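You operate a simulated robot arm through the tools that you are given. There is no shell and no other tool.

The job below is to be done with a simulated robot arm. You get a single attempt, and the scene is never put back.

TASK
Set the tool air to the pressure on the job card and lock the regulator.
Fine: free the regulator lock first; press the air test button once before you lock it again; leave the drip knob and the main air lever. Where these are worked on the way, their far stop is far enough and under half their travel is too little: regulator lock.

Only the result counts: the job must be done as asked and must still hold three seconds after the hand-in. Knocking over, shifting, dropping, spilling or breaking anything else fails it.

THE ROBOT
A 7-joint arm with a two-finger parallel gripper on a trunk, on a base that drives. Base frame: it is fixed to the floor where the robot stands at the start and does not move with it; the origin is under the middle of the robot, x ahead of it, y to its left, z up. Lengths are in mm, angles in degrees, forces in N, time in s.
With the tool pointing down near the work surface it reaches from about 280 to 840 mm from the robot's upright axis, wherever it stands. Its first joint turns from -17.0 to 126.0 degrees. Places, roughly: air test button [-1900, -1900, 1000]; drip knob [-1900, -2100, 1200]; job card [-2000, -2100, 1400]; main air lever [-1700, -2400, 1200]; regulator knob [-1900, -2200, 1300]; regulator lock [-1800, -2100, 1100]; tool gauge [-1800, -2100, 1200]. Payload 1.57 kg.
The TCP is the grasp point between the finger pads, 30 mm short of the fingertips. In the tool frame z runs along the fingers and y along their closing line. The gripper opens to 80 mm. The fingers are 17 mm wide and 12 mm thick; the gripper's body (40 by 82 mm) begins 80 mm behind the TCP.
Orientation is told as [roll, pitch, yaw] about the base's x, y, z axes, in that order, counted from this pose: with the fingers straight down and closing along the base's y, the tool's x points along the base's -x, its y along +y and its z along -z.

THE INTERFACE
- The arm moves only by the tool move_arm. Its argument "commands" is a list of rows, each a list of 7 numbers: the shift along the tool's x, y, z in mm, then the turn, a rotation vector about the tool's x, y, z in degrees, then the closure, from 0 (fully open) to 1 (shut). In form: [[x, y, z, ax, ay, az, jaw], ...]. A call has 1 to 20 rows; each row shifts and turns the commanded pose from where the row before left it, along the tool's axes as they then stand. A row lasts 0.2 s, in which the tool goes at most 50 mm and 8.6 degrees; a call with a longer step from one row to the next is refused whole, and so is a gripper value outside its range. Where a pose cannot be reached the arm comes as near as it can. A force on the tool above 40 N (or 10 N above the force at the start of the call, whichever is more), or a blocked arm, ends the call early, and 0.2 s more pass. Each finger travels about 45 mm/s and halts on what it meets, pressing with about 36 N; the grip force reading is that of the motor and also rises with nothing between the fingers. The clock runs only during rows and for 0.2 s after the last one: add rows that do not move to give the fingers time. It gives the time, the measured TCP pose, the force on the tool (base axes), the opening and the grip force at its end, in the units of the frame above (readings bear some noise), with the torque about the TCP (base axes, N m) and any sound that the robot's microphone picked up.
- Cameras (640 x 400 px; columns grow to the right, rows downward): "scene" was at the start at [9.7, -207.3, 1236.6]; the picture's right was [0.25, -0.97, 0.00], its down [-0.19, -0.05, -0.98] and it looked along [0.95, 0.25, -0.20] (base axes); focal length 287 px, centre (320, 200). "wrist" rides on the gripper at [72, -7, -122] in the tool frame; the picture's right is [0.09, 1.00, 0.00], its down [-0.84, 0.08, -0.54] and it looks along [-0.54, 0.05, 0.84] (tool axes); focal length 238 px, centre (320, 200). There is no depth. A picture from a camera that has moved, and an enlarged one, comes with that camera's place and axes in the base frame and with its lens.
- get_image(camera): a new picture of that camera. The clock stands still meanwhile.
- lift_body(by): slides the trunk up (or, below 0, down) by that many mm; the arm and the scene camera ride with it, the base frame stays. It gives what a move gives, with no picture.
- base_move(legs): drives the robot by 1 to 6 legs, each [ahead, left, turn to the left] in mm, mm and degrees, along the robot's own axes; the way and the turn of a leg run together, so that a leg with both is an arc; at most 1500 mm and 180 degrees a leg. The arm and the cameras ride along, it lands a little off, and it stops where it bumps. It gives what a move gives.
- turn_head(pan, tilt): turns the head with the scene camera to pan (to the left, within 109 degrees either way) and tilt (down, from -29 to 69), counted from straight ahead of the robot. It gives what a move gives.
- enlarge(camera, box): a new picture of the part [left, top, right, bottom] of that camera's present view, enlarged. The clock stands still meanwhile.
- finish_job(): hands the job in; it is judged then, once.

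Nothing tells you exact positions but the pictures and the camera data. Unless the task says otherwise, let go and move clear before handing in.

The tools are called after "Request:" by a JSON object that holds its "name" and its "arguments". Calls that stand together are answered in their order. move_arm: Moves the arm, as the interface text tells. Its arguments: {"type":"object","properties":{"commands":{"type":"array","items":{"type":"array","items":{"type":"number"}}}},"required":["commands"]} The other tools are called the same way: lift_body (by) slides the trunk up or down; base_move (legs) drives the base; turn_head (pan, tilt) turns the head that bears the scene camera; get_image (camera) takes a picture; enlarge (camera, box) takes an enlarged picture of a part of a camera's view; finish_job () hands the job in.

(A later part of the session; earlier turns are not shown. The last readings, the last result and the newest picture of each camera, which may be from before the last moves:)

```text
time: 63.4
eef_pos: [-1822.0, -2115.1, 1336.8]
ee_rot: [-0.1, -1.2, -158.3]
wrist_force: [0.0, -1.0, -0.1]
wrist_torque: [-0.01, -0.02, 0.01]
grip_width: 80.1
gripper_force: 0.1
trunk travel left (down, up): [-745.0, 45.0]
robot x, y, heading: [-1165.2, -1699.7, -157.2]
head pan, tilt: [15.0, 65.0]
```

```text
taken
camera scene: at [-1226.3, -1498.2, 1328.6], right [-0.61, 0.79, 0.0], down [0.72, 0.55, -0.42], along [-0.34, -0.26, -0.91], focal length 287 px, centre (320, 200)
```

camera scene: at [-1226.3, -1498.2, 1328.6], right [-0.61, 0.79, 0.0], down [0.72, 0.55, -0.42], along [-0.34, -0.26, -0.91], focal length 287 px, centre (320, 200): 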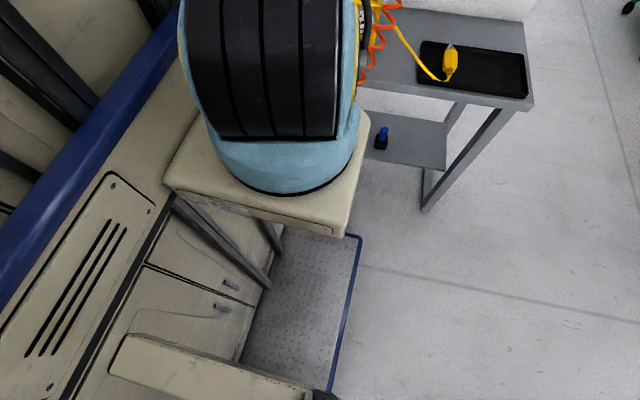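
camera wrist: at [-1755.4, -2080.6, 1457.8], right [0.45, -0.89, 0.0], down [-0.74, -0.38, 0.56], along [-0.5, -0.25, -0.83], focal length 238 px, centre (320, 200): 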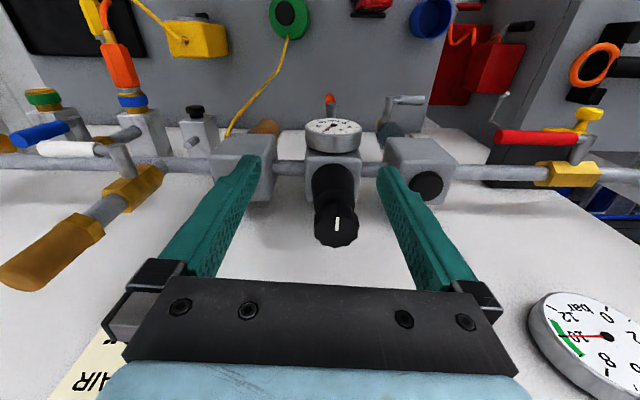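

Table edge is about 180 mm ahead of the platform front, so 130 mm more is safe. First I'll pull the arm back 130 mm and raise the trunk 40 mm so it doesn't reach the panel when driving.

Request:
{"name": "move_arm", "arguments": {"commands": [[30, 0, 0, 0, 0, 0, 0], [40, 0, 0, 0, 0, 0, 0], [40, 0, 0, 0, 0, 0, 0], [30, 0, 0, 0, 0, 0, 0], [0, 0, 0, 0, 0, 0, 0]]}}

Request:
{"name": "lift_body", "arguments": {"by": 40}}

Request:
{"name": "base_move", "arguments": {"legs": [[130, 0, 0]]}}

Request:
{"name": "get_image", "arguments": {"camera": "wrist"}}

Request:
{"name": "get_image", "arguments": {"camera": "scene"}}

```text
time: 64.6
eef_pos: [-1691.4, -2062.3, 1335.0]
ee_rot: [0.0, -1.1, -158.3]
wrist_force: [-0.3, -0.1, -0.6]
wrist_torque: [0.02, -0.02, -0.01]
grip_width: 79.5
gripper_force: 0.1
trunk travel left (down, up): [-745.0, 45.0]
robot x, y, heading: [-1162.5, -1703.3, -157.5]
head pan, tilt: [15.0, 65.0]
```

```text
time: 65.4
eef_pos: [-1692.4, -2062.5, 1375.6]
ee_rot: [-0.2, -1.0, -158.3]
wrist_force: [0.1, -0.4, 0.1]
wrist_torque: [0.02, -0.01, 0.01]
grip_width: 79.9
gripper_force: 0.1
trunk travel left (down, up): [-785.0, 5.0]
robot x, y, heading: [-1161.3, -1703.7, -157.3]
head pan, tilt: [15.0, 65.0]
```

```text
time: 66.7
eef_pos: [-1813.3, -2111.6, 1374.4]
ee_rot: [-0.3, -1.1, -158.4]
wrist_force: [0.5, -0.2, 0.2]
wrist_torque: [-0.01, 0.0, -0.01]
grip_width: 80.0
gripper_force: 0.0
trunk travel left (down, up): [-785.0, 5.0]
robot x, y, heading: [-1284.9, -1754.6, -157.3]
head pan, tilt: [15.0, 65.0]
```

```text
taken
camera wrist: at [-1745.8, -2078.2, 1496.2], right [0.45, -0.89, 0.0], down [-0.74, -0.38, 0.56], along [-0.5, -0.25, -0.83], focal length 238 px, centre (320, 200)
```

wrist: 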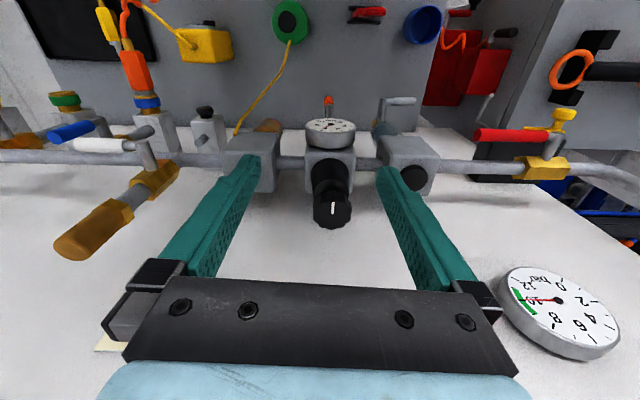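

```text
taken
camera scene: at [-1346.4, -1548.2, 1368.6], right [-0.61, 0.79, 0.0], down [0.72, 0.55, -0.42], along [-0.33, -0.26, -0.91], focal length 287 px, centre (320, 200)
```

scene: 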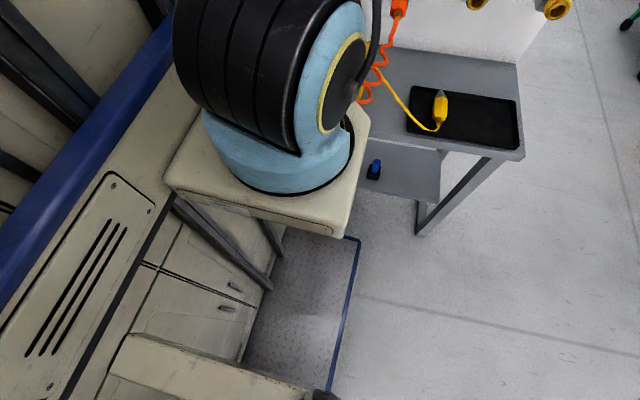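

Knob centre now estimated at (-1877, -2158), top at 1290. Moving above it, levelling the last degree, and looking again.

Request:
{"name": "move_arm", "arguments": {"commands": [[-20, 7, 0, 0, 1.1, 0, 0], [-20, 7, 0, 0, 0, 0, 0], [-20, 5.5, 10, 0, 0, 0, 0], [-16.8, 0, 15, 0, 0, 0, 0], [0, 0, 0, 0, 0, 0, 0]]}}

Request:
{"name": "get_image", "arguments": {"camera": "wrist"}}

```text
time: 67.9
eef_pos: [-1878.8, -2158.2, 1350.7]
ee_rot: [-0.2, 0.0, -158.3]
wrist_force: [-0.4, 0.1, 0.2]
wrist_torque: [-0.01, -0.01, 0.0]
grip_width: 79.9
gripper_force: 0.1
trunk travel left (down, up): [-785.0, 5.0]
robot x, y, heading: [-1283.8, -1754.9, -157.2]
head pan, tilt: [15.0, 65.0]
```

```text
taken
camera wrist: at [-1812.3, -2125.2, 1473.0], right [0.45, -0.89, 0.0], down [-0.75, -0.38, 0.54], along [-0.48, -0.24, -0.84], focal length 238 px, centre (320, 200)
```

wrist: 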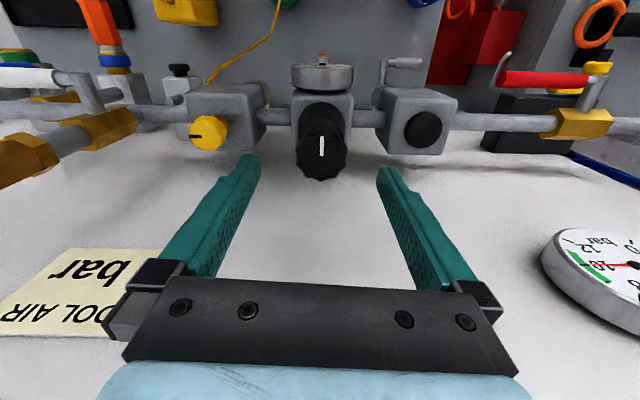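

The knob is centred between the fingers within 2–3 mm. I'll descend around it and close on it, then see whether the scene camera can read the gauge.

Request:
{"name": "move_arm", "arguments": {"commands": [[-1, 1, 12, 0, 0, 0, 0], [0, 0, 12, 0, 0, 0, 0], [0, 0, 12, 0, 0, 0, 0], [0, 0, 12, 0, 0, 0, 0], [0, 0, 0, 0, 0, 0, 0]]}}

Request:
{"name": "get_image", "arguments": {"camera": "wrist"}}

Request:
{"name": "turn_head", "arguments": {"pan": 10, "tilt": 15}}

Request:
{"name": "get_image", "arguments": {"camera": "scene"}}

```text
time: 69.1
eef_pos: [-1877.9, -2159.9, 1302.0]
ee_rot: [-0.1, 0.0, -158.2]
wrist_force: [0.5, -0.3, -0.1]
wrist_torque: [-0.03, 0.01, 0.01]
grip_width: 80.3
gripper_force: 0.1
trunk travel left (down, up): [-785.0, 5.0]
robot x, y, heading: [-1285.6, -1752.1, -157.4]
head pan, tilt: [15.0, 65.0]
```

```text
taken
camera wrist: at [-1812.6, -2127.0, 1424.4], right [0.45, -0.89, 0.0], down [-0.75, -0.38, 0.54], along [-0.48, -0.24, -0.84], focal length 238 px, centre (320, 200)
```

wrist: 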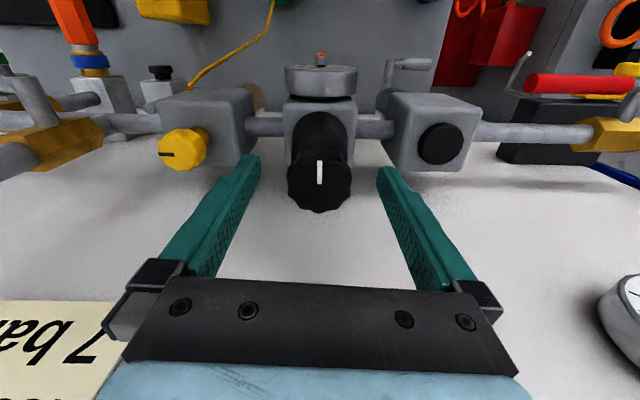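

```text
time: 70.3
eef_pos: [-1877.5, -2160.1, 1303.8]
ee_rot: [-0.3, 0.1, -158.3]
wrist_force: [-0.9, 0.0, 0.0]
wrist_torque: [-0.01, 0.01, 0.0]
grip_width: 79.8
gripper_force: 0.0
trunk travel left (down, up): [-785.0, 5.0]
robot x, y, heading: [-1280.1, -1750.8, -157.2]
head pan, tilt: [10.0, 15.0]
```

```text
taken
camera scene: at [-1377.2, -1561.6, 1440.4], right [-0.54, 0.84, 0.0], down [0.22, 0.14, -0.97], along [-0.81, -0.52, -0.26], focal length 287 px, centre (320, 200)
```

scene: 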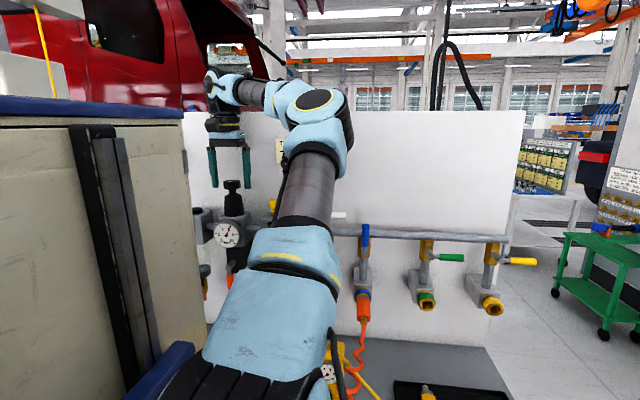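

The knob head sits between the fingers, and the scene camera can see the gauge at (228,235). Closing on the knob.

Request:
{"name": "move_arm", "arguments": {"commands": [[0, 0, 3, 0, 0, 0, 0], [0, 0, 0, 0, 0, 0, 0.3], [0, 0, 0, 0, 0, 0, 0.6], [0, 0, 0, 0, 0, 0, 0.6], [0, 0, 0, 0, 0, 0, 0.6], [0, 0, 0, 0, 0, 0, 0.6]]}}

Request:
{"name": "get_image", "arguments": {"camera": "wrist"}}

Request:
{"name": "enlarge", "arguments": {"camera": "scene", "box": [190, 170, 270, 260]}}

```text
time: 71.7
eef_pos: [-1877.9, -2161.4, 1299.6]
ee_rot: [-0.2, 0.1, -158.4]
wrist_force: [0.3, 1.0, -1.5]
wrist_torque: [-0.17, -0.02, 0.01]
grip_width: 41.8
gripper_force: 38.6
trunk travel left (down, up): [-785.0, 5.0]
robot x, y, heading: [-1285.1, -1752.7, -157.5]
head pan, tilt: [10.0, 15.0]
```

```text
taken
camera wrist: at [-1812.6, -2126.9, 1421.4], right [0.45, -0.89, 0.0], down [-0.75, -0.38, 0.54], along [-0.48, -0.24, -0.84], focal length 238 px, centre (320, 200)
```

wrist: 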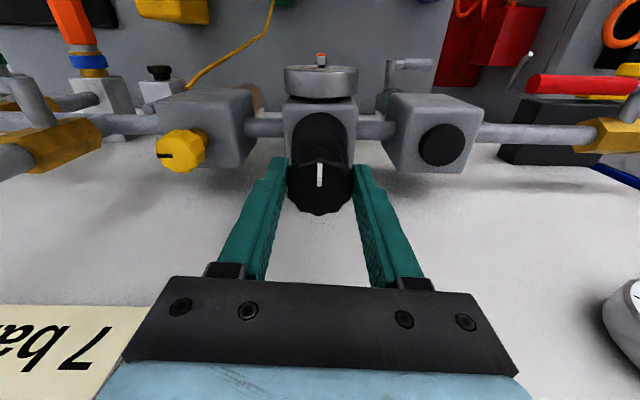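

```text
4.44 times, centred on (230, 215) of scene
camera zoom: at [-1377.2, -1561.6, 1440.5], right [-0.54, 0.84, 0.0], down [0.22, 0.14, -0.97], along [-0.81, -0.52, -0.26], focal length 1274 px, centre (720, 133)
```

zoom: 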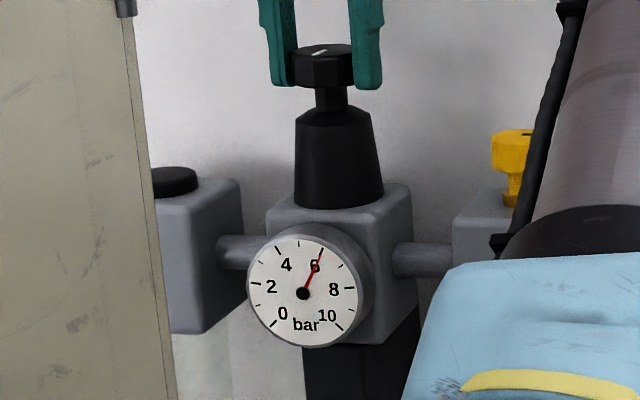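

Gripped (41.8 mm), gauge still at 6. I'll turn clockwise as seen from above by about 24° and read the gauge.

Request:
{"name": "move_arm", "arguments": {"commands": [[0, 0, 0, 0, 0, 6, 0.6], [0, 0, 0, 0, 0, 6, 0.6], [0, 0, 0, 0, 0, 6, 0.6], [0, 0, 0, 0, 0, 6, 0.6], [0, 0, 0, 0, 0, 0, 0.6]]}}

Request:
{"name": "get_image", "arguments": {"camera": "wrist"}}

Request:
{"name": "enlarge", "arguments": {"camera": "scene", "box": [190, 170, 270, 260]}}

```text
time: 72.9
eef_pos: [-1877.8, -2161.4, 1299.0]
ee_rot: [-0.1, 0.0, 177.7]
wrist_force: [3.7, -11.3, -4.6]
wrist_torque: [-0.9, -0.17, 0.03]
grip_width: 41.7
gripper_force: 44.9
trunk travel left (down, up): [-785.0, 5.0]
robot x, y, heading: [-1285.4, -1752.5, -157.3]
head pan, tilt: [10.0, 15.0]
```

```text
taken
camera wrist: at [-1804.6, -2157.4, 1421.4], right [0.05, -1.0, 0.0], down [-0.84, -0.04, 0.54], along [-0.54, -0.03, -0.84], focal length 238 px, centre (320, 200)
```

wrist: 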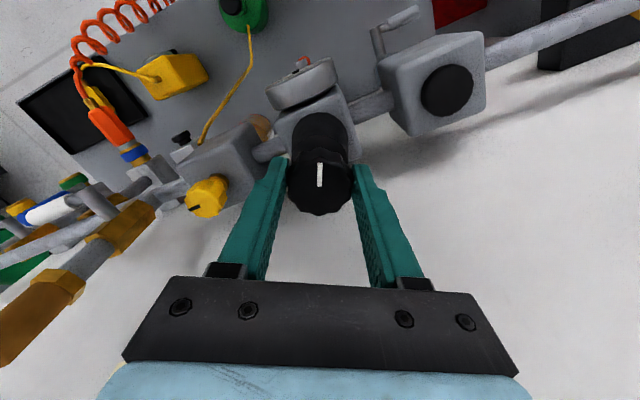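

```text
4.44 times, centred on (230, 215) of scene
camera zoom: at [-1377.1, -1562.6, 1440.5], right [-0.54, 0.84, 0.0], down [0.22, 0.14, -0.97], along [-0.81, -0.52, -0.26], focal length 1274 px, centre (720, 133)
```

zoom: 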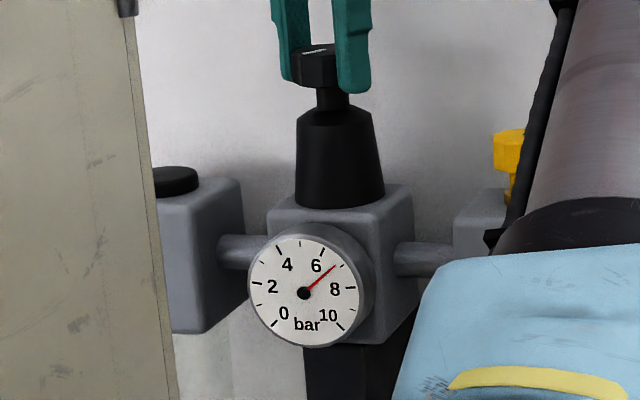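

Clockwise raises the pressure; the needle is near 7 already. Zooming tighter.

Request:
{"name": "enlarge", "arguments": {"camera": "scene", "box": [212, 218, 244, 250]}}

```text
12.50 times, centred on (228, 234) of scene
camera zoom: at [-1377.1, -1562.6, 1440.5], right [-0.54, 0.84, 0.0], down [0.22, 0.14, -0.97], along [-0.81, -0.52, -0.26], focal length 3582 px, centre (1470, -225)
```

zoom: 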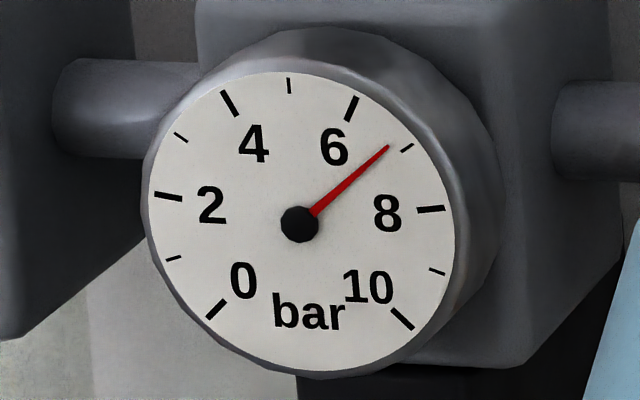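

Needle reads about 6.82; about 5° more should bring 7.0.

Request:
{"name": "move_arm", "arguments": {"commands": [[0, 0, 0, 0, 0, 2.6, 0.6], [0, 0, 0, 0, 0, 2.6, 0.6], [0, 0, 0, 0, 0, 0, 0.6], [0, 0, 0, 0, 0, 0, 0.6], [0, 0, 0, 0, 0, 0, 0.6], [0, 0, 0, 0, 0, 0, 0.6]]}}

Request:
{"name": "enlarge", "arguments": {"camera": "scene", "box": [212, 218, 244, 250]}}

```text
time: 74.3
eef_pos: [-1876.9, -2162.1, 1299.6]
ee_rot: [-0.1, 0.0, 172.5]
wrist_force: [3.1, -23.4, -0.4]
wrist_torque: [-0.57, -0.49, 0.09]
grip_width: 41.5
gripper_force: 44.8
trunk travel left (down, up): [-785.0, 5.0]
robot x, y, heading: [-1285.1, -1757.0, -157.5]
head pan, tilt: [10.0, 15.0]
```

```text
12.50 times, centred on (228, 234) of scene
camera zoom: at [-1377.0, -1563.3, 1440.7], right [-0.54, 0.84, 0.0], down [0.22, 0.14, -0.97], along [-0.81, -0.52, -0.26], focal length 3582 px, centre (1470, -225)
```

zoom: 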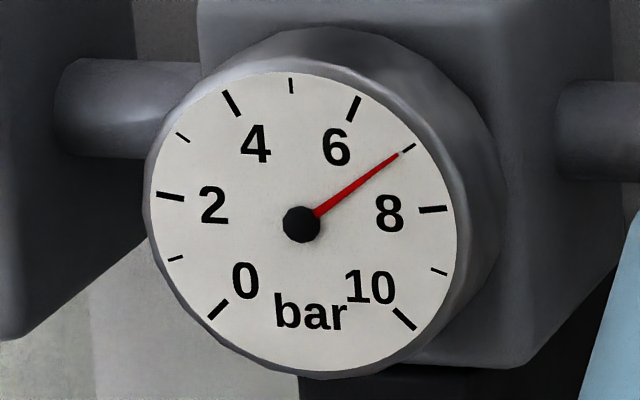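

The needle sits on the 7 tick. Now I'll open the fingers and re-read the gauge before moving away.

Request:
{"name": "move_arm", "arguments": {"commands": [[0, 0, 0, 0, 0, 0, 0.4], [0, 0, 0, 0, 0, 0, 0.2], [0, 0, 0, 0, 0, 0, 0], [0, 0, 0, 0, 0, 0, 0], [0, 0, 0, 0, 0, 0, 0]]}}

Request:
{"name": "enlarge", "arguments": {"camera": "scene", "box": [212, 218, 244, 250]}}

Request:
{"name": "get_image", "arguments": {"camera": "wrist"}}

```text
time: 75.5
eef_pos: [-1877.7, -2161.0, 1298.6]
ee_rot: [-0.1, 0.1, 172.5]
wrist_force: [-0.3, 0.3, -0.2]
wrist_torque: [-0.01, 0.0, 0.01]
grip_width: 80.0
gripper_force: 0.0
trunk travel left (down, up): [-785.0, 5.0]
robot x, y, heading: [-1284.6, -1754.8, -157.7]
head pan, tilt: [10.0, 15.0]
```

```text
12.50 times, centred on (228, 234) of scene
camera zoom: at [-1377.2, -1561.6, 1440.5], right [-0.54, 0.84, 0.0], down [0.22, 0.14, -0.97], along [-0.81, -0.52, -0.26], focal length 3582 px, centre (1470, -225)
```

zoom: 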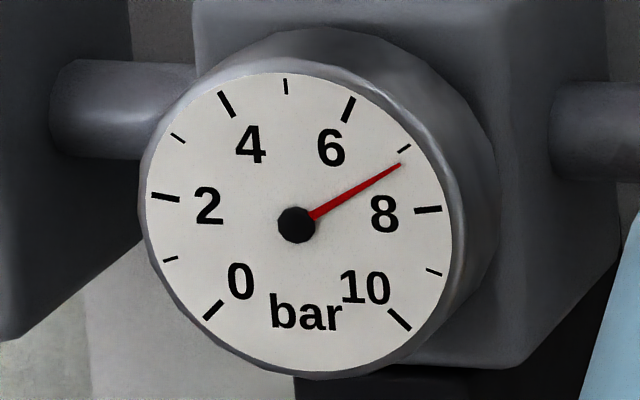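

```text
taken
camera wrist: at [-1805.1, -2162.3, 1421.5], right [-0.04, -1.0, 0.0], down [-0.84, 0.03, 0.54], along [-0.54, 0.02, -0.84], focal length 238 px, centre (320, 200)
```

wrist: 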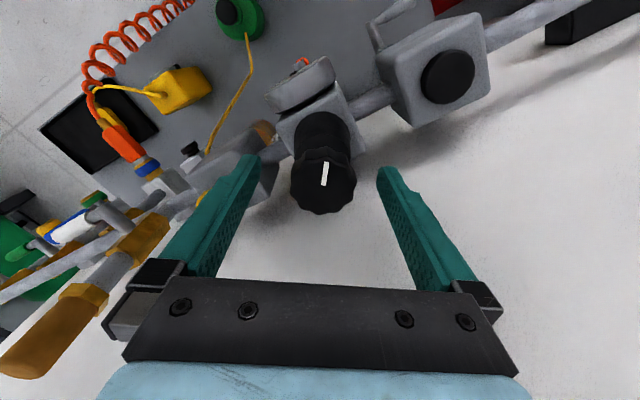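

After release the needle drifted to about 7.2. I'll wait a moment to see if it's steady.

Request:
{"name": "move_arm", "arguments": {"commands": [[0, 0, 0, 0, 0, 0, 0], [0, 0, 0, 0, 0, 0, 0], [0, 0, 0, 0, 0, 0, 0], [0, 0, 0, 0, 0, 0, 0], [0, 0, 0, 0, 0, 0, 0]]}}

Request:
{"name": "enlarge", "arguments": {"camera": "scene", "box": [212, 218, 244, 250]}}

```text
time: 76.7
eef_pos: [-1877.3, -2161.1, 1299.7]
ee_rot: [-0.2, 0.0, 172.5]
wrist_force: [-0.5, -0.3, 0.0]
wrist_torque: [0.03, 0.02, 0.03]
grip_width: 80.2
gripper_force: 0.1
trunk travel left (down, up): [-785.0, 5.0]
robot x, y, heading: [-1284.9, -1752.3, -157.3]
head pan, tilt: [10.0, 15.0]
```

```text
12.50 times, centred on (228, 234) of scene
camera zoom: at [-1377.2, -1561.6, 1440.5], right [-0.54, 0.84, 0.0], down [0.22, 0.14, -0.97], along [-0.81, -0.52, -0.26], focal length 3582 px, centre (1470, -225)
```

zoom: 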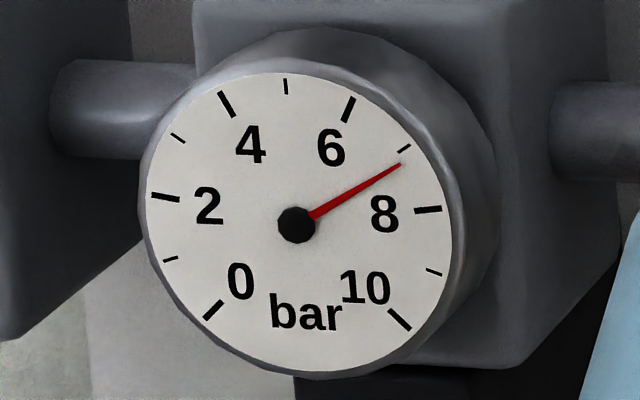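

It is steady at ~7.18. I'll re-centre by 1.5 mm and regrip to adjust.

Request:
{"name": "move_arm", "arguments": {"commands": [[0, 1.5, 0, 0, 0, 0, 0], [0, 0, 0, 0, 0, 0, 0.3], [0, 0, 0, 0, 0, 0, 0.5], [0, 0, 0, 0, 0, 0, 0.52], [0, 0, 0, 0, 0, 0, 0.52], [0, 0, 0, 0, 0, 0, 0.52]]}}

Request:
{"name": "enlarge", "arguments": {"camera": "scene", "box": [212, 218, 244, 250]}}

Request:
{"name": "enlarge", "arguments": {"camera": "wrist", "box": [256, 130, 384, 230]}}

```text
time: 78.1
eef_pos: [-1879.4, -2161.1, 1300.6]
ee_rot: [0.0, 0.0, 172.5]
wrist_force: [-1.4, -4.7, -0.8]
wrist_torque: [-0.45, 0.12, 0.04]
grip_width: 41.7
gripper_force: 34.4
trunk travel left (down, up): [-785.0, 5.0]
robot x, y, heading: [-1284.6, -1751.3, -157.3]
head pan, tilt: [10.0, 15.0]
```

```text
12.50 times, centred on (228, 234) of scene
camera zoom: at [-1377.3, -1561.9, 1440.5], right [-0.54, 0.84, 0.0], down [0.22, 0.14, -0.97], along [-0.81, -0.52, -0.26], focal length 3582 px, centre (1470, -225)
```

zoom: 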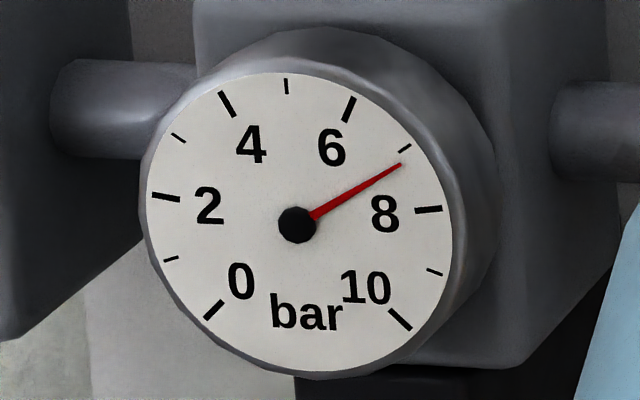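

```text
4.00 times, centred on (320, 180) of wrist
camera zoom: at [-1805.5, -2164.2, 1421.7], right [-0.04, -1.0, 0.0], down [-0.84, 0.03, 0.54], along [-0.54, 0.02, -0.84], focal length 953 px, centre (320, 280)
```

zoom: 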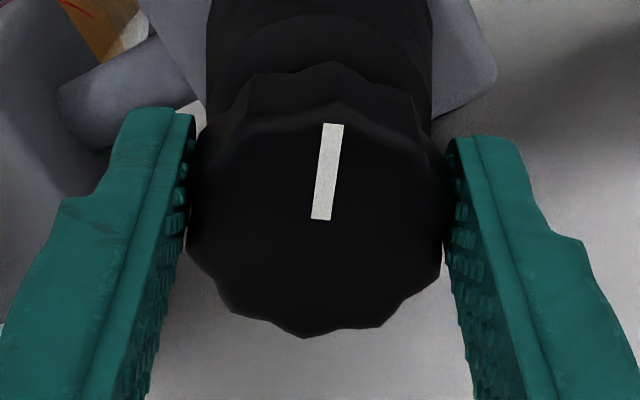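

Still 7.18 when gripped and centred. Turning back about 5.2°.

Request:
{"name": "move_arm", "arguments": {"commands": [[0, 0, 0, 0, 0, -2.6, 0.52], [0, 0, 0, 0, 0, -2.6, 0.52], [0, 0, 0, 0, 0, 0, 0.52], [0, 0, 0, 0, 0, 0, 0.52]]}}

Request:
{"name": "enlarge", "arguments": {"camera": "scene", "box": [212, 218, 244, 250]}}

```text
time: 79.1
eef_pos: [-1876.9, -2162.1, 1300.1]
ee_rot: [-0.2, -0.1, 177.8]
wrist_force: [-0.8, -4.3, 1.1]
wrist_torque: [-0.18, 0.3, 0.0]
grip_width: 41.7
gripper_force: 44.9
trunk travel left (down, up): [-785.0, 5.0]
robot x, y, heading: [-1282.3, -1757.4, -157.5]
head pan, tilt: [10.0, 15.0]
```

```text
12.50 times, centred on (228, 234) of scene
camera zoom: at [-1377.2, -1561.9, 1440.6], right [-0.54, 0.84, 0.0], down [0.22, 0.14, -0.97], along [-0.81, -0.52, -0.26], focal length 3582 px, centre (1470, -225)
```

zoom: 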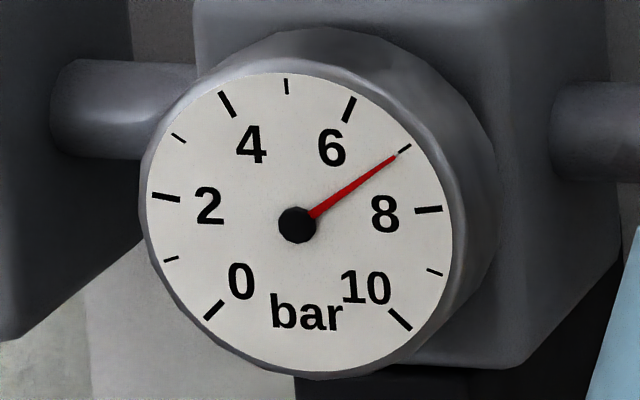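

Needle on 7 again. Releasing slowly and re-reading.

Request:
{"name": "move_arm", "arguments": {"commands": [[0, 0, 0, 0, 0, 0, 0.46], [0, 0, 0, 0, 0, 0, 0.42], [0, 0, 0, 0, 0, 0, 0.3], [0, 0, 0, 0, 0, 0, 0.1], [0, 0, 0, 0, 0, 0, 0], [0, 0, 0, 0, 0, 0, 0]]}}

Request:
{"name": "enlarge", "arguments": {"camera": "scene", "box": [212, 218, 244, 250]}}

```text
time: 80.5
eef_pos: [-1877.9, -2161.6, 1299.6]
ee_rot: [-0.2, 0.0, 177.8]
wrist_force: [-0.9, 0.4, -0.3]
wrist_torque: [-0.02, 0.01, 0.01]
grip_width: 80.0
gripper_force: 0.1
trunk travel left (down, up): [-785.0, 5.0]
robot x, y, heading: [-1284.6, -1754.5, -157.5]
head pan, tilt: [10.0, 15.0]
```

```text
12.50 times, centred on (228, 234) of scene
camera zoom: at [-1377.2, -1561.6, 1440.5], right [-0.54, 0.84, 0.0], down [0.22, 0.14, -0.97], along [-0.81, -0.52, -0.26], focal length 3582 px, centre (1470, -225)
```

zoom: 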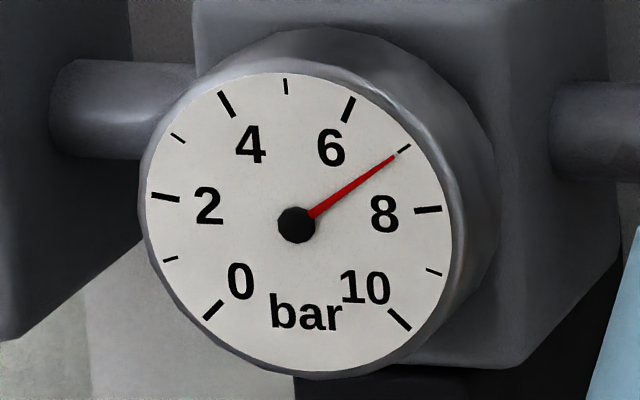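

Steady on 7.0 after release. I'll rise off the knob, back the base 150 mm, and prepare the tool horizontally for the test button.

Request:
{"name": "move_arm", "arguments": {"commands": [[0, 0, -15, 0, 0, 0, 0], [0, 0, -20, 0, 0, 0, 0], [0, 0, -20, 0, 0, 0, 0], [0, 0, -10, 0, 0, 0, 0], [0, 0, 0, 0, 0, 0, 0]]}}

Request:
{"name": "get_image", "arguments": {"camera": "wrist"}}

Request:
{"name": "enlarge", "arguments": {"camera": "scene", "box": [190, 160, 270, 260]}}

```text
time: 81.7
eef_pos: [-1878.4, -2161.5, 1363.6]
ee_rot: [-0.2, 0.0, 177.7]
wrist_force: [-0.3, -0.2, 0.6]
wrist_torque: [-0.02, 0.03, -0.01]
grip_width: 80.1
gripper_force: 0.2
trunk travel left (down, up): [-785.0, 5.0]
robot x, y, heading: [-1280.9, -1753.8, -157.2]
head pan, tilt: [10.0, 15.0]
```

```text
taken
camera wrist: at [-1805.3, -2157.4, 1486.7], right [0.05, -1.0, 0.0], down [-0.84, -0.05, 0.54], along [-0.54, -0.03, -0.84], focal length 238 px, centre (320, 200)
```

wrist: 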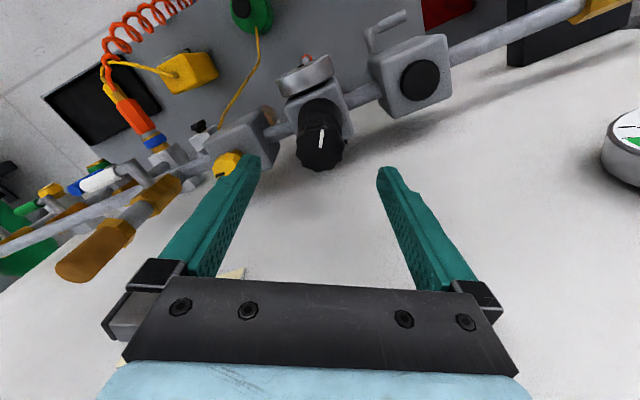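

```text
4.00 times, centred on (230, 210) of scene
camera zoom: at [-1377.2, -1561.6, 1440.5], right [-0.54, 0.84, 0.0], down [0.22, 0.14, -0.97], along [-0.81, -0.52, -0.26], focal length 1146 px, centre (680, 160)
```

zoom: 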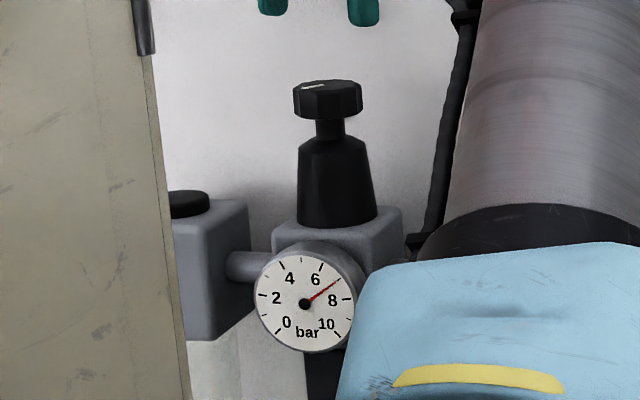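

The fingers are clear of the knob and the gauge still reads 7. Backing off 200 mm, lowering the trunk, and re-aligning the tool yaw.

Request:
{"name": "base_move", "arguments": {"legs": [[-200, 0, 0]]}}

Request:
{"name": "move_arm", "arguments": {"commands": [[0, 0, 0, 0, 0, -8.2, 0.5], [0, 0, 0, 0, 0, -8.2, 1], [0, 0, 0, 0, 0, -8.2, 1], [0, 0, 0, 0, 0, 0, 1], [0, 0, 0, 0, 0, 0, 1], [0, 0, 0, 0, 0, 0, 1]]}}

Request:
{"name": "lift_body", "arguments": {"by": -340}}

Request:
{"name": "get_image", "arguments": {"camera": "wrist"}}

```text
time: 83.3
eef_pos: [-1691.9, -2084.0, 1363.8]
ee_rot: [-0.2, 0.0, 177.7]
wrist_force: [0.0, -0.3, 0.2]
wrist_torque: [0.04, -0.03, -0.03]
grip_width: 79.8
gripper_force: 0.0
trunk travel left (down, up): [-785.0, 5.0]
robot x, y, heading: [-1098.0, -1677.6, -157.3]
head pan, tilt: [10.0, 15.0]
```

```text
time: 84.7
eef_pos: [-1690.2, -2083.9, 1365.2]
ee_rot: [-0.1, 0.1, -157.6]
wrist_force: [-0.1, -1.4, -0.1]
wrist_torque: [-0.01, 0.04, 0.01]
grip_width: 0.3
gripper_force: 21.4
trunk travel left (down, up): [-785.0, 5.0]
robot x, y, heading: [-1097.2, -1675.5, -157.2]
head pan, tilt: [10.0, 15.0]
```

```text
time: 88.0
eef_pos: [-1690.8, -2082.1, 1024.2]
ee_rot: [0.0, 0.1, -157.8]
wrist_force: [0.5, 0.5, -0.5]
wrist_torque: [-0.01, 0.0, 0.0]
grip_width: 0.3
gripper_force: 20.8
trunk travel left (down, up): [-445.0, 345.0]
robot x, y, heading: [-1095.2, -1678.3, -157.2]
head pan, tilt: [10.0, 15.0]
```

```text
taken
camera wrist: at [-1625.7, -2049.6, 1146.5], right [0.46, -0.89, 0.0], down [-0.74, -0.39, 0.54], along [-0.48, -0.25, -0.84], focal length 238 px, centre (320, 200)
```

wrist: 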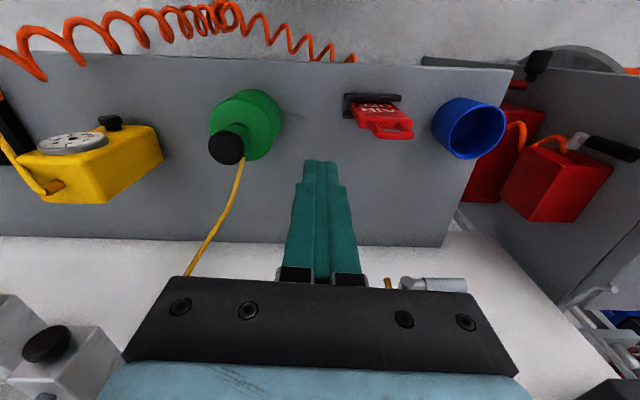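

Next I turn the tool level again, easing forward and to the right toward the test button as it turns.

Request:
{"name": "move_arm", "arguments": {"commands": [[0, -10, 0, 0, -8.2, 0, 1], [0, -10, 0, 0, -8.2, 0, 1], [-10, -10, 0, 0, -8.2, 0, 1], [-10, -10, 0, 0, -8.2, 0, 1], [-10, -10, 0, 0, -8.2, 0, 1], [-5, -10, 5, 0, -8.2, 0, 1], [-5, -10, 8, 0, -8.2, 0, 1], [-3, -10, 8, 0, -8.2, 0, 1], [0, -10, 8, 0, -8.2, 0, 1], [0, -10, 8, 0, -8.2, 0, 1], [0, -10, 8, 0, -7.8, 0, 1], [0, 0, 0, 0, 0, 0, 1]]}}

Request:
{"name": "get_image", "arguments": {"camera": "wrist"}}

```text
time: 90.6
eef_pos: [-1801.4, -2009.7, 1026.3]
ee_rot: [-38.2, -89.9, -119.5]
wrist_force: [-0.7, -0.1, 0.6]
wrist_torque: [-0.03, 0.01, 0.01]
grip_width: 0.2
gripper_force: 21.3
trunk travel left (down, up): [-445.0, 345.0]
robot x, y, heading: [-1095.7, -1676.1, -157.2]
head pan, tilt: [10.0, 15.0]
```

```text
taken
camera wrist: at [-1690.1, -1957.0, 955.0], right [0.38, -0.92, -0.09], down [0.53, 0.13, 0.84], along [-0.76, -0.37, 0.54], focal length 238 px, centre (320, 200)
```

wrist: 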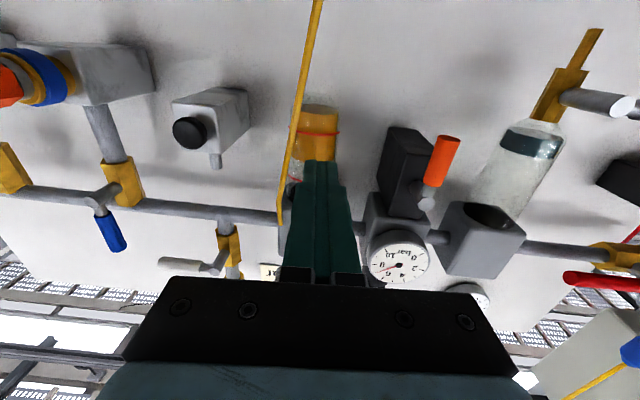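

The tool is level. The thin yellow hose from the lubricator lies about 40 mm beyond my fingertips at this height, so sliding right at this stand-off passes in front of it; the button is ~134 mm to the right, 86 mm beyond the tips.

Request:
{"name": "move_arm", "arguments": {"commands": [[-1.8, -22.3, 0, 0, 0, 0, 1], [-1.8, -22.3, 0, 0, 0, 0, 1], [-1.8, -22.3, 0, 0, 0, 0, 1], [-1.8, -22.3, 0, 0, 0, 0, 1], [-1.8, -22.3, 0, 0, 0, 0, 1], [-1.7, -22.5, 0, 0, 0, 0, 1], [0, 0, 0, 0, 0, 0, 1]]}}

Request:
{"name": "get_image", "arguments": {"camera": "wrist"}}

```text
time: 92.2
eef_pos: [-1852.4, -1886.0, 1038.0]
ee_rot: [-25.3, -89.7, -132.3]
wrist_force: [0.6, -0.2, 0.2]
wrist_torque: [0.01, 0.01, -0.03]
grip_width: 0.1
gripper_force: 21.3
trunk travel left (down, up): [-445.0, 345.0]
robot x, y, heading: [-1095.0, -1674.7, -157.5]
head pan, tilt: [10.0, 15.0]
```

```text
taken
camera wrist: at [-1741.2, -1832.7, 966.4], right [0.38, -0.92, -0.09], down [0.53, 0.13, 0.84], along [-0.76, -0.37, 0.54], focal length 238 px, centre (320, 200)
```

wrist: 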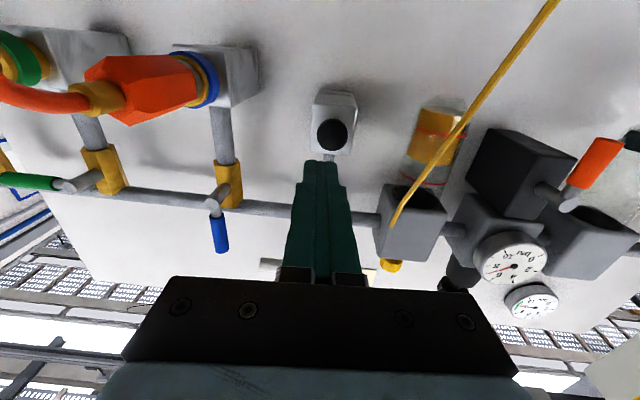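

Re-triangulated, the button face is about (-1936, -1932, 1035): 11 mm left of my line and 65 mm beyond the tips. I'll correct and advance 45 mm.

Request:
{"name": "move_arm", "arguments": {"commands": [[1.5, 5.5, 0, 0, 0, 0, 1], [1.5, 5.3, 15, 0, 0, 0, 1], [0, 0, 15, 0, 0, 0, 1], [0, 0, 15, 0, 0, 0, 1], [0, 0, 0, 0, 0, 0, 1]]}}

Request:
{"name": "get_image", "arguments": {"camera": "wrist"}}

Request:
{"name": "enlarge", "arguments": {"camera": "wrist", "box": [256, 100, 384, 200]}}

```text
time: 93.4
eef_pos: [-1889.7, -1912.4, 1034.0]
ee_rot: [-28.0, -89.8, -129.8]
wrist_force: [0.4, -0.1, -0.2]
wrist_torque: [-0.06, 0.01, 0.02]
grip_width: 0.0
gripper_force: 21.1
trunk travel left (down, up): [-445.0, 345.0]
robot x, y, heading: [-1090.1, -1674.1, -157.5]
head pan, tilt: [10.0, 15.0]
```

```text
taken
camera wrist: at [-1779.1, -1860.1, 963.0], right [0.38, -0.92, -0.09], down [0.53, 0.13, 0.84], along [-0.76, -0.37, 0.54], focal length 238 px, centre (320, 200)
```

wrist: 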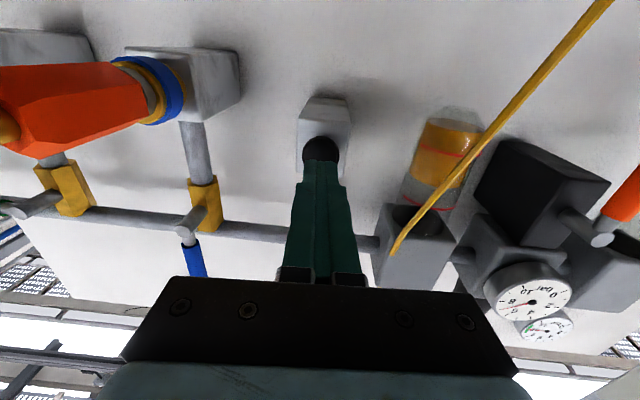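

```text
4.00 times, centred on (320, 150) of wrist
camera zoom: at [-1779.1, -1860.1, 963.0], right [0.38, -0.92, -0.09], down [0.53, 0.13, 0.84], along [-0.76, -0.37, 0.54], focal length 953 px, centre (320, 400)
```

zoom: 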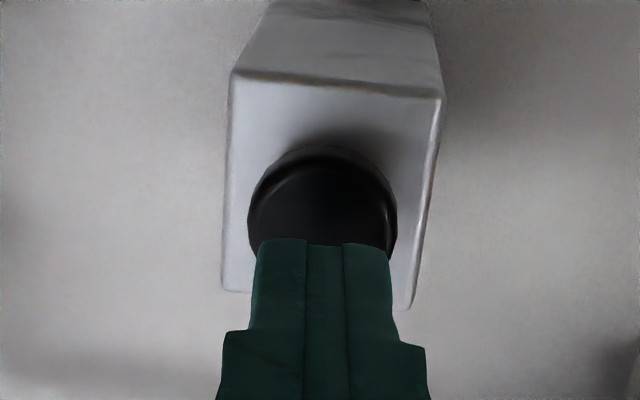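

Well centred on the button. Advancing slowly in small steps until it is pressed home once.

Request:
{"name": "move_arm", "arguments": {"commands": [[0, 0, 5, 0, 0, 0, 1], [0, 0, 4, 0, 0, 0, 1], [0, 0, 3, 0, 0, 0, 1], [0, 0, 2, 0, 0, 0, 1], [0, 0, 2, 0, 0, 0, 1], [0, 0, 2, 0, 0, 0, 1], [0, 0, 2, 0, 0, 0, 1], [0, 0, 0, 0, 0, 0, 1]]}}

Request:
{"name": "enlarge", "arguments": {"camera": "wrist", "box": [256, 100, 384, 200]}}

```text
time: 95.2
eef_pos: [-1908.5, -1920.8, 1034.6]
ee_rot: [-29.0, -89.6, -128.7]
wrist_force: [-0.4, 0.7, -0.2]
wrist_torque: [-0.01, 0.0, -0.02]
grip_width: 0.2
gripper_force: 20.8
trunk travel left (down, up): [-445.0, 345.0]
robot x, y, heading: [-1098.6, -1674.6, -157.4]
head pan, tilt: [10.0, 15.0]
```

```text
4.00 times, centred on (320, 150) of wrist
camera zoom: at [-1797.6, -1867.4, 963.2], right [0.38, -0.92, -0.09], down [0.53, 0.13, 0.84], along [-0.76, -0.37, 0.54], focal length 953 px, centre (320, 400)
```

zoom: 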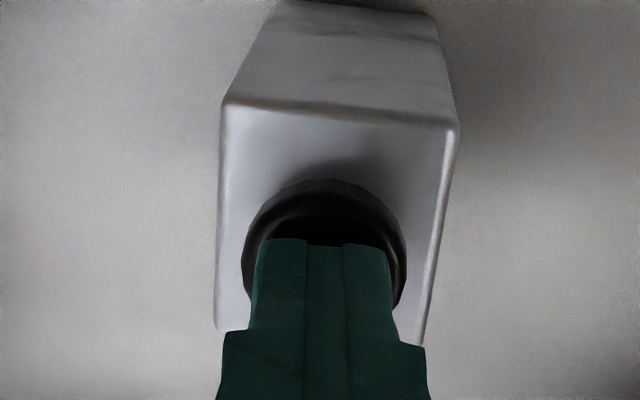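

Not yet touching (no force). Continuing with 2 mm steps.

Request:
{"name": "move_arm", "arguments": {"commands": [[0, 0, 2, 0, 0, 0, 1], [0, 0, 2, 0, 0, 0, 1], [0, 0, 2, 0, 0, 0, 1], [0, 0, 2, 0, 0, 0, 1], [0, 0, 2, 0, 0, 0, 1], [0, 0, 2, 0, 0, 0, 1], [0, 0, 2, 0, 0, 0, 1], [0, 0, 2, 0, 0, 0, 1], [0, 0, 2, 0, 0, 0, 1], [0, 0, 2, 0, 0, 0, 1], [0, 0, 2, 0, 0, 0, 1], [0, 0, 2, 0, 0, 0, 1]]}}

Request:
{"name": "enlarge", "arguments": {"camera": "wrist", "box": [256, 100, 384, 200]}}

```text
time: 96.6
eef_pos: [-1915.9, -1923.7, 1034.6]
ee_rot: [-32.8, -89.7, -124.8]
wrist_force: [24.0, 12.9, 2.2]
wrist_torque: [-0.05, 0.1, 0.1]
grip_width: 0.0
gripper_force: 21.2
trunk travel left (down, up): [-445.0, 345.0]
robot x, y, heading: [-1091.8, -1677.6, -157.5]
head pan, tilt: [10.0, 15.0]
heard: click
stopped in row 6: the force on the tool passed its limit at 44 N (the readings are from after the stop); the commanded pose is now the measured one
```

```text
4.00 times, centred on (320, 150) of wrist
camera zoom: at [-1804.9, -1870.7, 963.2], right [0.38, -0.92, -0.1], down [0.53, 0.13, 0.84], along [-0.76, -0.37, 0.54], focal length 953 px, centre (320, 400)
```

zoom: 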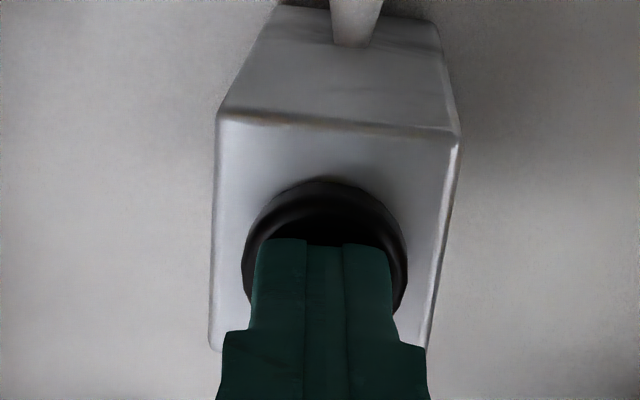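

A click and a puff of air at the outlet: the button is pressed. I'll withdraw straight back, and look at the gauge.

Request:
{"name": "move_arm", "arguments": {"commands": [[0, 0, -10, 0, 0, 0, 1], [0, 0, -20, 0, 0, 0, 1], [0, 0, -25, 0, 0, 0, 1], [0, 0, -25, 0, 0, 0, 1], [0, 0, 0, 0, 0, 0, 1]]}}

Request:
{"name": "get_image", "arguments": {"camera": "wrist"}}

Request:
{"name": "enlarge", "arguments": {"camera": "wrist", "box": [460, 210, 572, 300]}}

```text
time: 97.8
eef_pos: [-1842.7, -1893.9, 1033.9]
ee_rot: [-22.4, -89.7, -135.4]
wrist_force: [0.3, -0.1, -0.5]
wrist_torque: [-0.01, 0.03, -0.03]
grip_width: 0.0
gripper_force: 21.6
trunk travel left (down, up): [-445.0, 345.0]
robot x, y, heading: [-1089.1, -1673.7, -157.7]
head pan, tilt: [10.0, 15.0]
```

```text
taken
camera wrist: at [-1732.7, -1840.4, 962.1], right [0.38, -0.92, -0.09], down [0.53, 0.13, 0.84], along [-0.76, -0.37, 0.53], focal length 238 px, centre (320, 200)
```

wrist: 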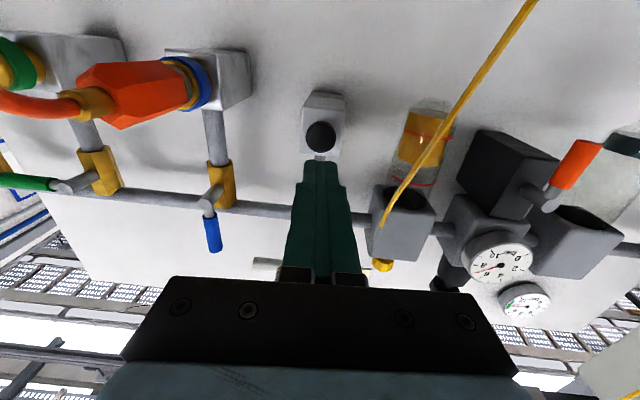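

```text
4.44 times, centred on (516, 255) of wrist
camera zoom: at [-1732.7, -1840.4, 962.1], right [0.38, -0.92, -0.09], down [0.53, 0.13, 0.84], along [-0.76, -0.37, 0.53], focal length 1059 px, centre (-551, -44)
```

zoom: 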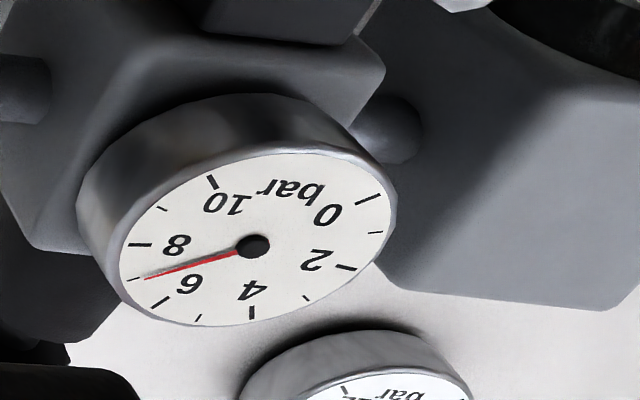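

Gauge still reads 7 after the test. Next, relock: I'll slide left at this stand-off (clear of the yellow hose) to the left side of the hanging lock lever.

Request:
{"name": "move_arm", "arguments": {"commands": [[0.8, 23.7, 0, 0, 0, 0, 1], [0.8, 23.7, 0, 0, 0, 0, 1], [0.8, 23.7, 0, 0, 0, 0, 1], [0.8, 23.7, 0, 0, 0, 0, 1], [0.8, 23.7, 0, 0, 0, 0, 1], [0.8, 23.7, 0, 0, 0, 0, 1], [0.8, 23.7, 0, 0, 0, 0, 1], [0.8, 23.7, 0, 0, 0, 0, 1], [0.8, 23.7, 0, 0, 0, 0, 1], [0.8, 23.7, 0, 0, 0, 0, 1], [0.9, 23.6, 0, 0, 0, 0, 1], [0, 0, 0, 0, 0, 0, 1]]}}

Request:
{"name": "get_image", "arguments": {"camera": "wrist"}}

```text
time: 100.4
eef_pos: [-1744.1, -2135.5, 1023.8]
ee_rot: [-24.8, -89.5, -132.8]
wrist_force: [0.1, -0.2, 0.2]
wrist_torque: [0.04, 0.01, 0.0]
grip_width: 0.2
gripper_force: 21.9
trunk travel left (down, up): [-445.0, 345.0]
robot x, y, heading: [-1095.4, -1672.4, -157.6]
head pan, tilt: [10.0, 15.0]
```

```text
taken
camera wrist: at [-1632.9, -2082.1, 952.9], right [0.38, -0.92, -0.1], down [0.53, 0.13, 0.84], along [-0.76, -0.37, 0.53], focal length 238 px, centre (320, 200)
```

wrist: 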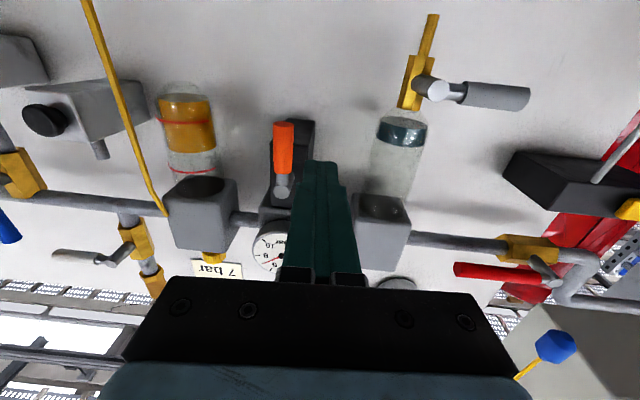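

The lever hangs at u≈0 and my fingertips are about 32 mm to its left. Advancing 55 mm to reach beside it.

Request:
{"name": "move_arm", "arguments": {"commands": [[0, 0, 20, 0, 0, 0, 1], [0, 0, 20, 0, 0, 0, 1], [0, 0, 15, 0, 0, 0, 1], [0, 0, 0, 0, 0, 0, 1]]}}

Request:
{"name": "get_image", "arguments": {"camera": "wrist"}}

```text
time: 101.4
eef_pos: [-1796.2, -2155.8, 1023.6]
ee_rot: [-24.6, -89.5, -133.0]
wrist_force: [-0.5, 0.5, 0.4]
wrist_torque: [0.01, -0.01, 0.01]
grip_width: 0.2
gripper_force: 21.2
trunk travel left (down, up): [-445.0, 345.0]
robot x, y, heading: [-1093.9, -1671.9, -157.4]
head pan, tilt: [10.0, 15.0]
```

```text
taken
camera wrist: at [-1684.4, -2103.0, 952.5], right [0.38, -0.92, -0.1], down [0.53, 0.13, 0.84], along [-0.76, -0.37, 0.53], focal length 238 px, centre (320, 200)
```

wrist: 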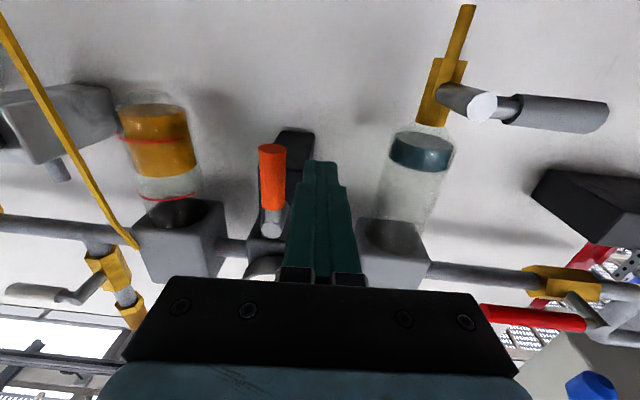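

Beside the lever now. Sweeping it right and up along its arc back toward the locked position.

Request:
{"name": "move_arm", "arguments": {"commands": [[0, -5.9, 0, 0, 0, 0, 1], [0, -5.9, 0, 0, 0, 0, 1], [1.9, -6.1, 0, 0, 0, 0, 1], [1.9, -6.2, 0, 0, 0, 0, 1], [0.1, -6.7, 0, 0, 0, 0, 1], [0.1, -6.7, 0, 0, 0, 0, 1], [-1.9, -6.6, 0, 0, 0, 0, 1], [-1.9, -6.6, 0, 0, 0, 0, 1], [-3.5, -5.8, 0, 0, 0, 0, 1], [-3.6, -5.8, 0, 0, 0, 0, 1], [-4.8, -4.5, 0, 0, 0, 0, 1], [-4.8, -4.5, 0, 0, 0, 0, 1], [0, 0, 0, 0, 0, 0, 1]]}}

Request:
{"name": "get_image", "arguments": {"camera": "wrist"}}

```text
time: 104.2
eef_pos: [-1822.0, -2088.9, 1040.0]
ee_rot: [-24.2, -89.6, -133.5]
wrist_force: [-0.3, -0.1, -0.9]
wrist_torque: [0.04, -0.02, 0.01]
grip_width: 0.2
gripper_force: 21.5
trunk travel left (down, up): [-445.0, 345.0]
robot x, y, heading: [-1098.3, -1672.0, -157.4]
head pan, tilt: [10.0, 15.0]
```

```text
taken
camera wrist: at [-1711.9, -2036.6, 969.6], right [0.38, -0.92, -0.1], down [0.53, 0.13, 0.84], along [-0.76, -0.37, 0.53], focal length 238 px, centre (320, 200)
```

wrist: 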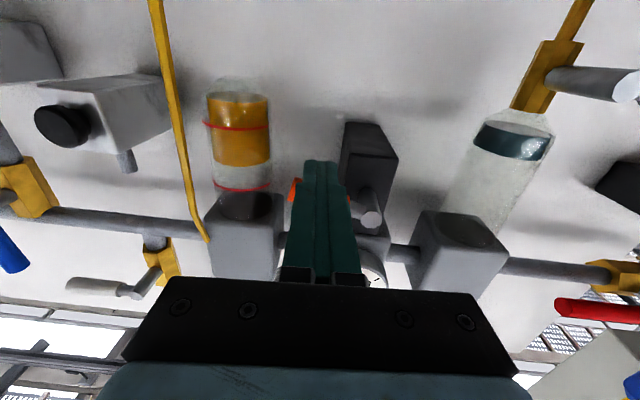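

The lever is nearly horizontal again, sitting on the fingers. Pushing up gently until it meets its stop.

Request:
{"name": "move_arm", "arguments": {"commands": [[-4, -2, 0, 0, 0, 0, 1], [-4, -2, 0, 0, 0, 0, 1], [-2, 0, 0, 0, 0, 0, 1], [-2, 0, 0, 0, 0, 0, 1], [-2, 0, 0, 0, 0, 0, 1], [-2, 0, 0, 0, 0, 0, 1], [-2, 0, 0, 0, 0, 0, 1], [-2, 0, 0, 0, 0, 0, 1], [-2, 0, 0, 0, 0, 0, 1], [0, 0, 0, 0, 0, 0, 1]]}}

Request:
{"name": "get_image", "arguments": {"camera": "wrist"}}

```text
time: 106.1
eef_pos: [-1823.9, -2085.9, 1053.3]
ee_rot: [-13.0, -88.8, -144.6]
wrist_force: [-2.3, -0.8, -5.9]
wrist_torque: [0.02, -0.12, 0.01]
grip_width: 0.0
gripper_force: 21.2
trunk travel left (down, up): [-445.0, 345.0]
robot x, y, heading: [-1096.0, -1674.8, -157.4]
head pan, tilt: [10.0, 15.0]
stopped in row 9: the force on the tool passed its limit at 42 N (the readings are from after the stop); the commanded pose is now the measured one
```

```text
taken
camera wrist: at [-1712.4, -2032.2, 984.2], right [0.38, -0.92, -0.1], down [0.52, 0.12, 0.85], along [-0.77, -0.37, 0.52], focal length 238 px, centre (320, 200)
```

wrist: 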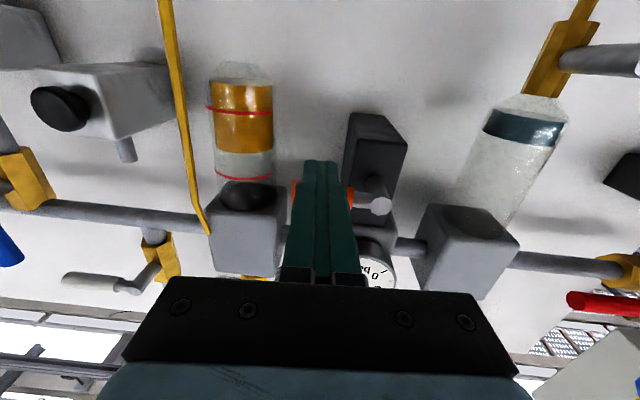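

The stop was met at 42 N with the lever horizontal. Easing down 8 mm, backing straight out, and checking.

Request:
{"name": "move_arm", "arguments": {"commands": [[5, 0, 0, 0, 0, 0, 1], [4, 0, -10, 0, 0, 0, 1], [0, 0, -30, 0, 0, 0, 1], [0, 0, -30, 0, 0, 0, 1], [0, 0, -30, 0, 0, 0, 1], [0, 0, 0, 0, 0, 0, 1]]}}

Request:
{"name": "get_image", "arguments": {"camera": "wrist"}}

```text
time: 107.5
eef_pos: [-1742.1, -2044.2, 1042.7]
ee_rot: [-7.5, -88.3, -151.2]
wrist_force: [-0.5, 0.0, 0.4]
wrist_torque: [0.0, -0.01, 0.0]
grip_width: 0.0
gripper_force: 21.6
trunk travel left (down, up): [-445.0, 345.0]
robot x, y, heading: [-1097.1, -1675.0, -157.6]
head pan, tilt: [10.0, 15.0]
```

```text
taken
camera wrist: at [-1629.2, -1990.8, 973.9], right [0.37, -0.92, -0.1], down [0.51, 0.12, 0.85], along [-0.78, -0.36, 0.52], focal length 238 px, centre (320, 200)
```

wrist: 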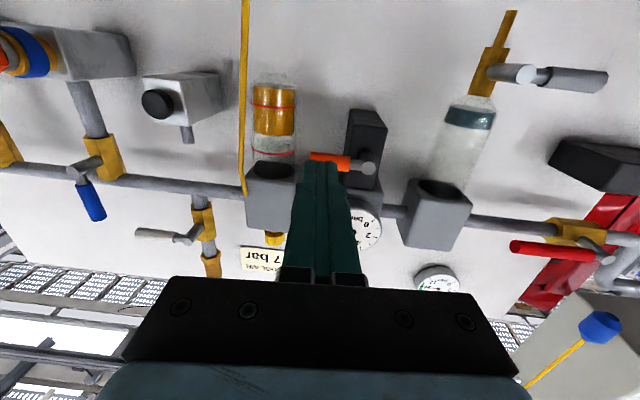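

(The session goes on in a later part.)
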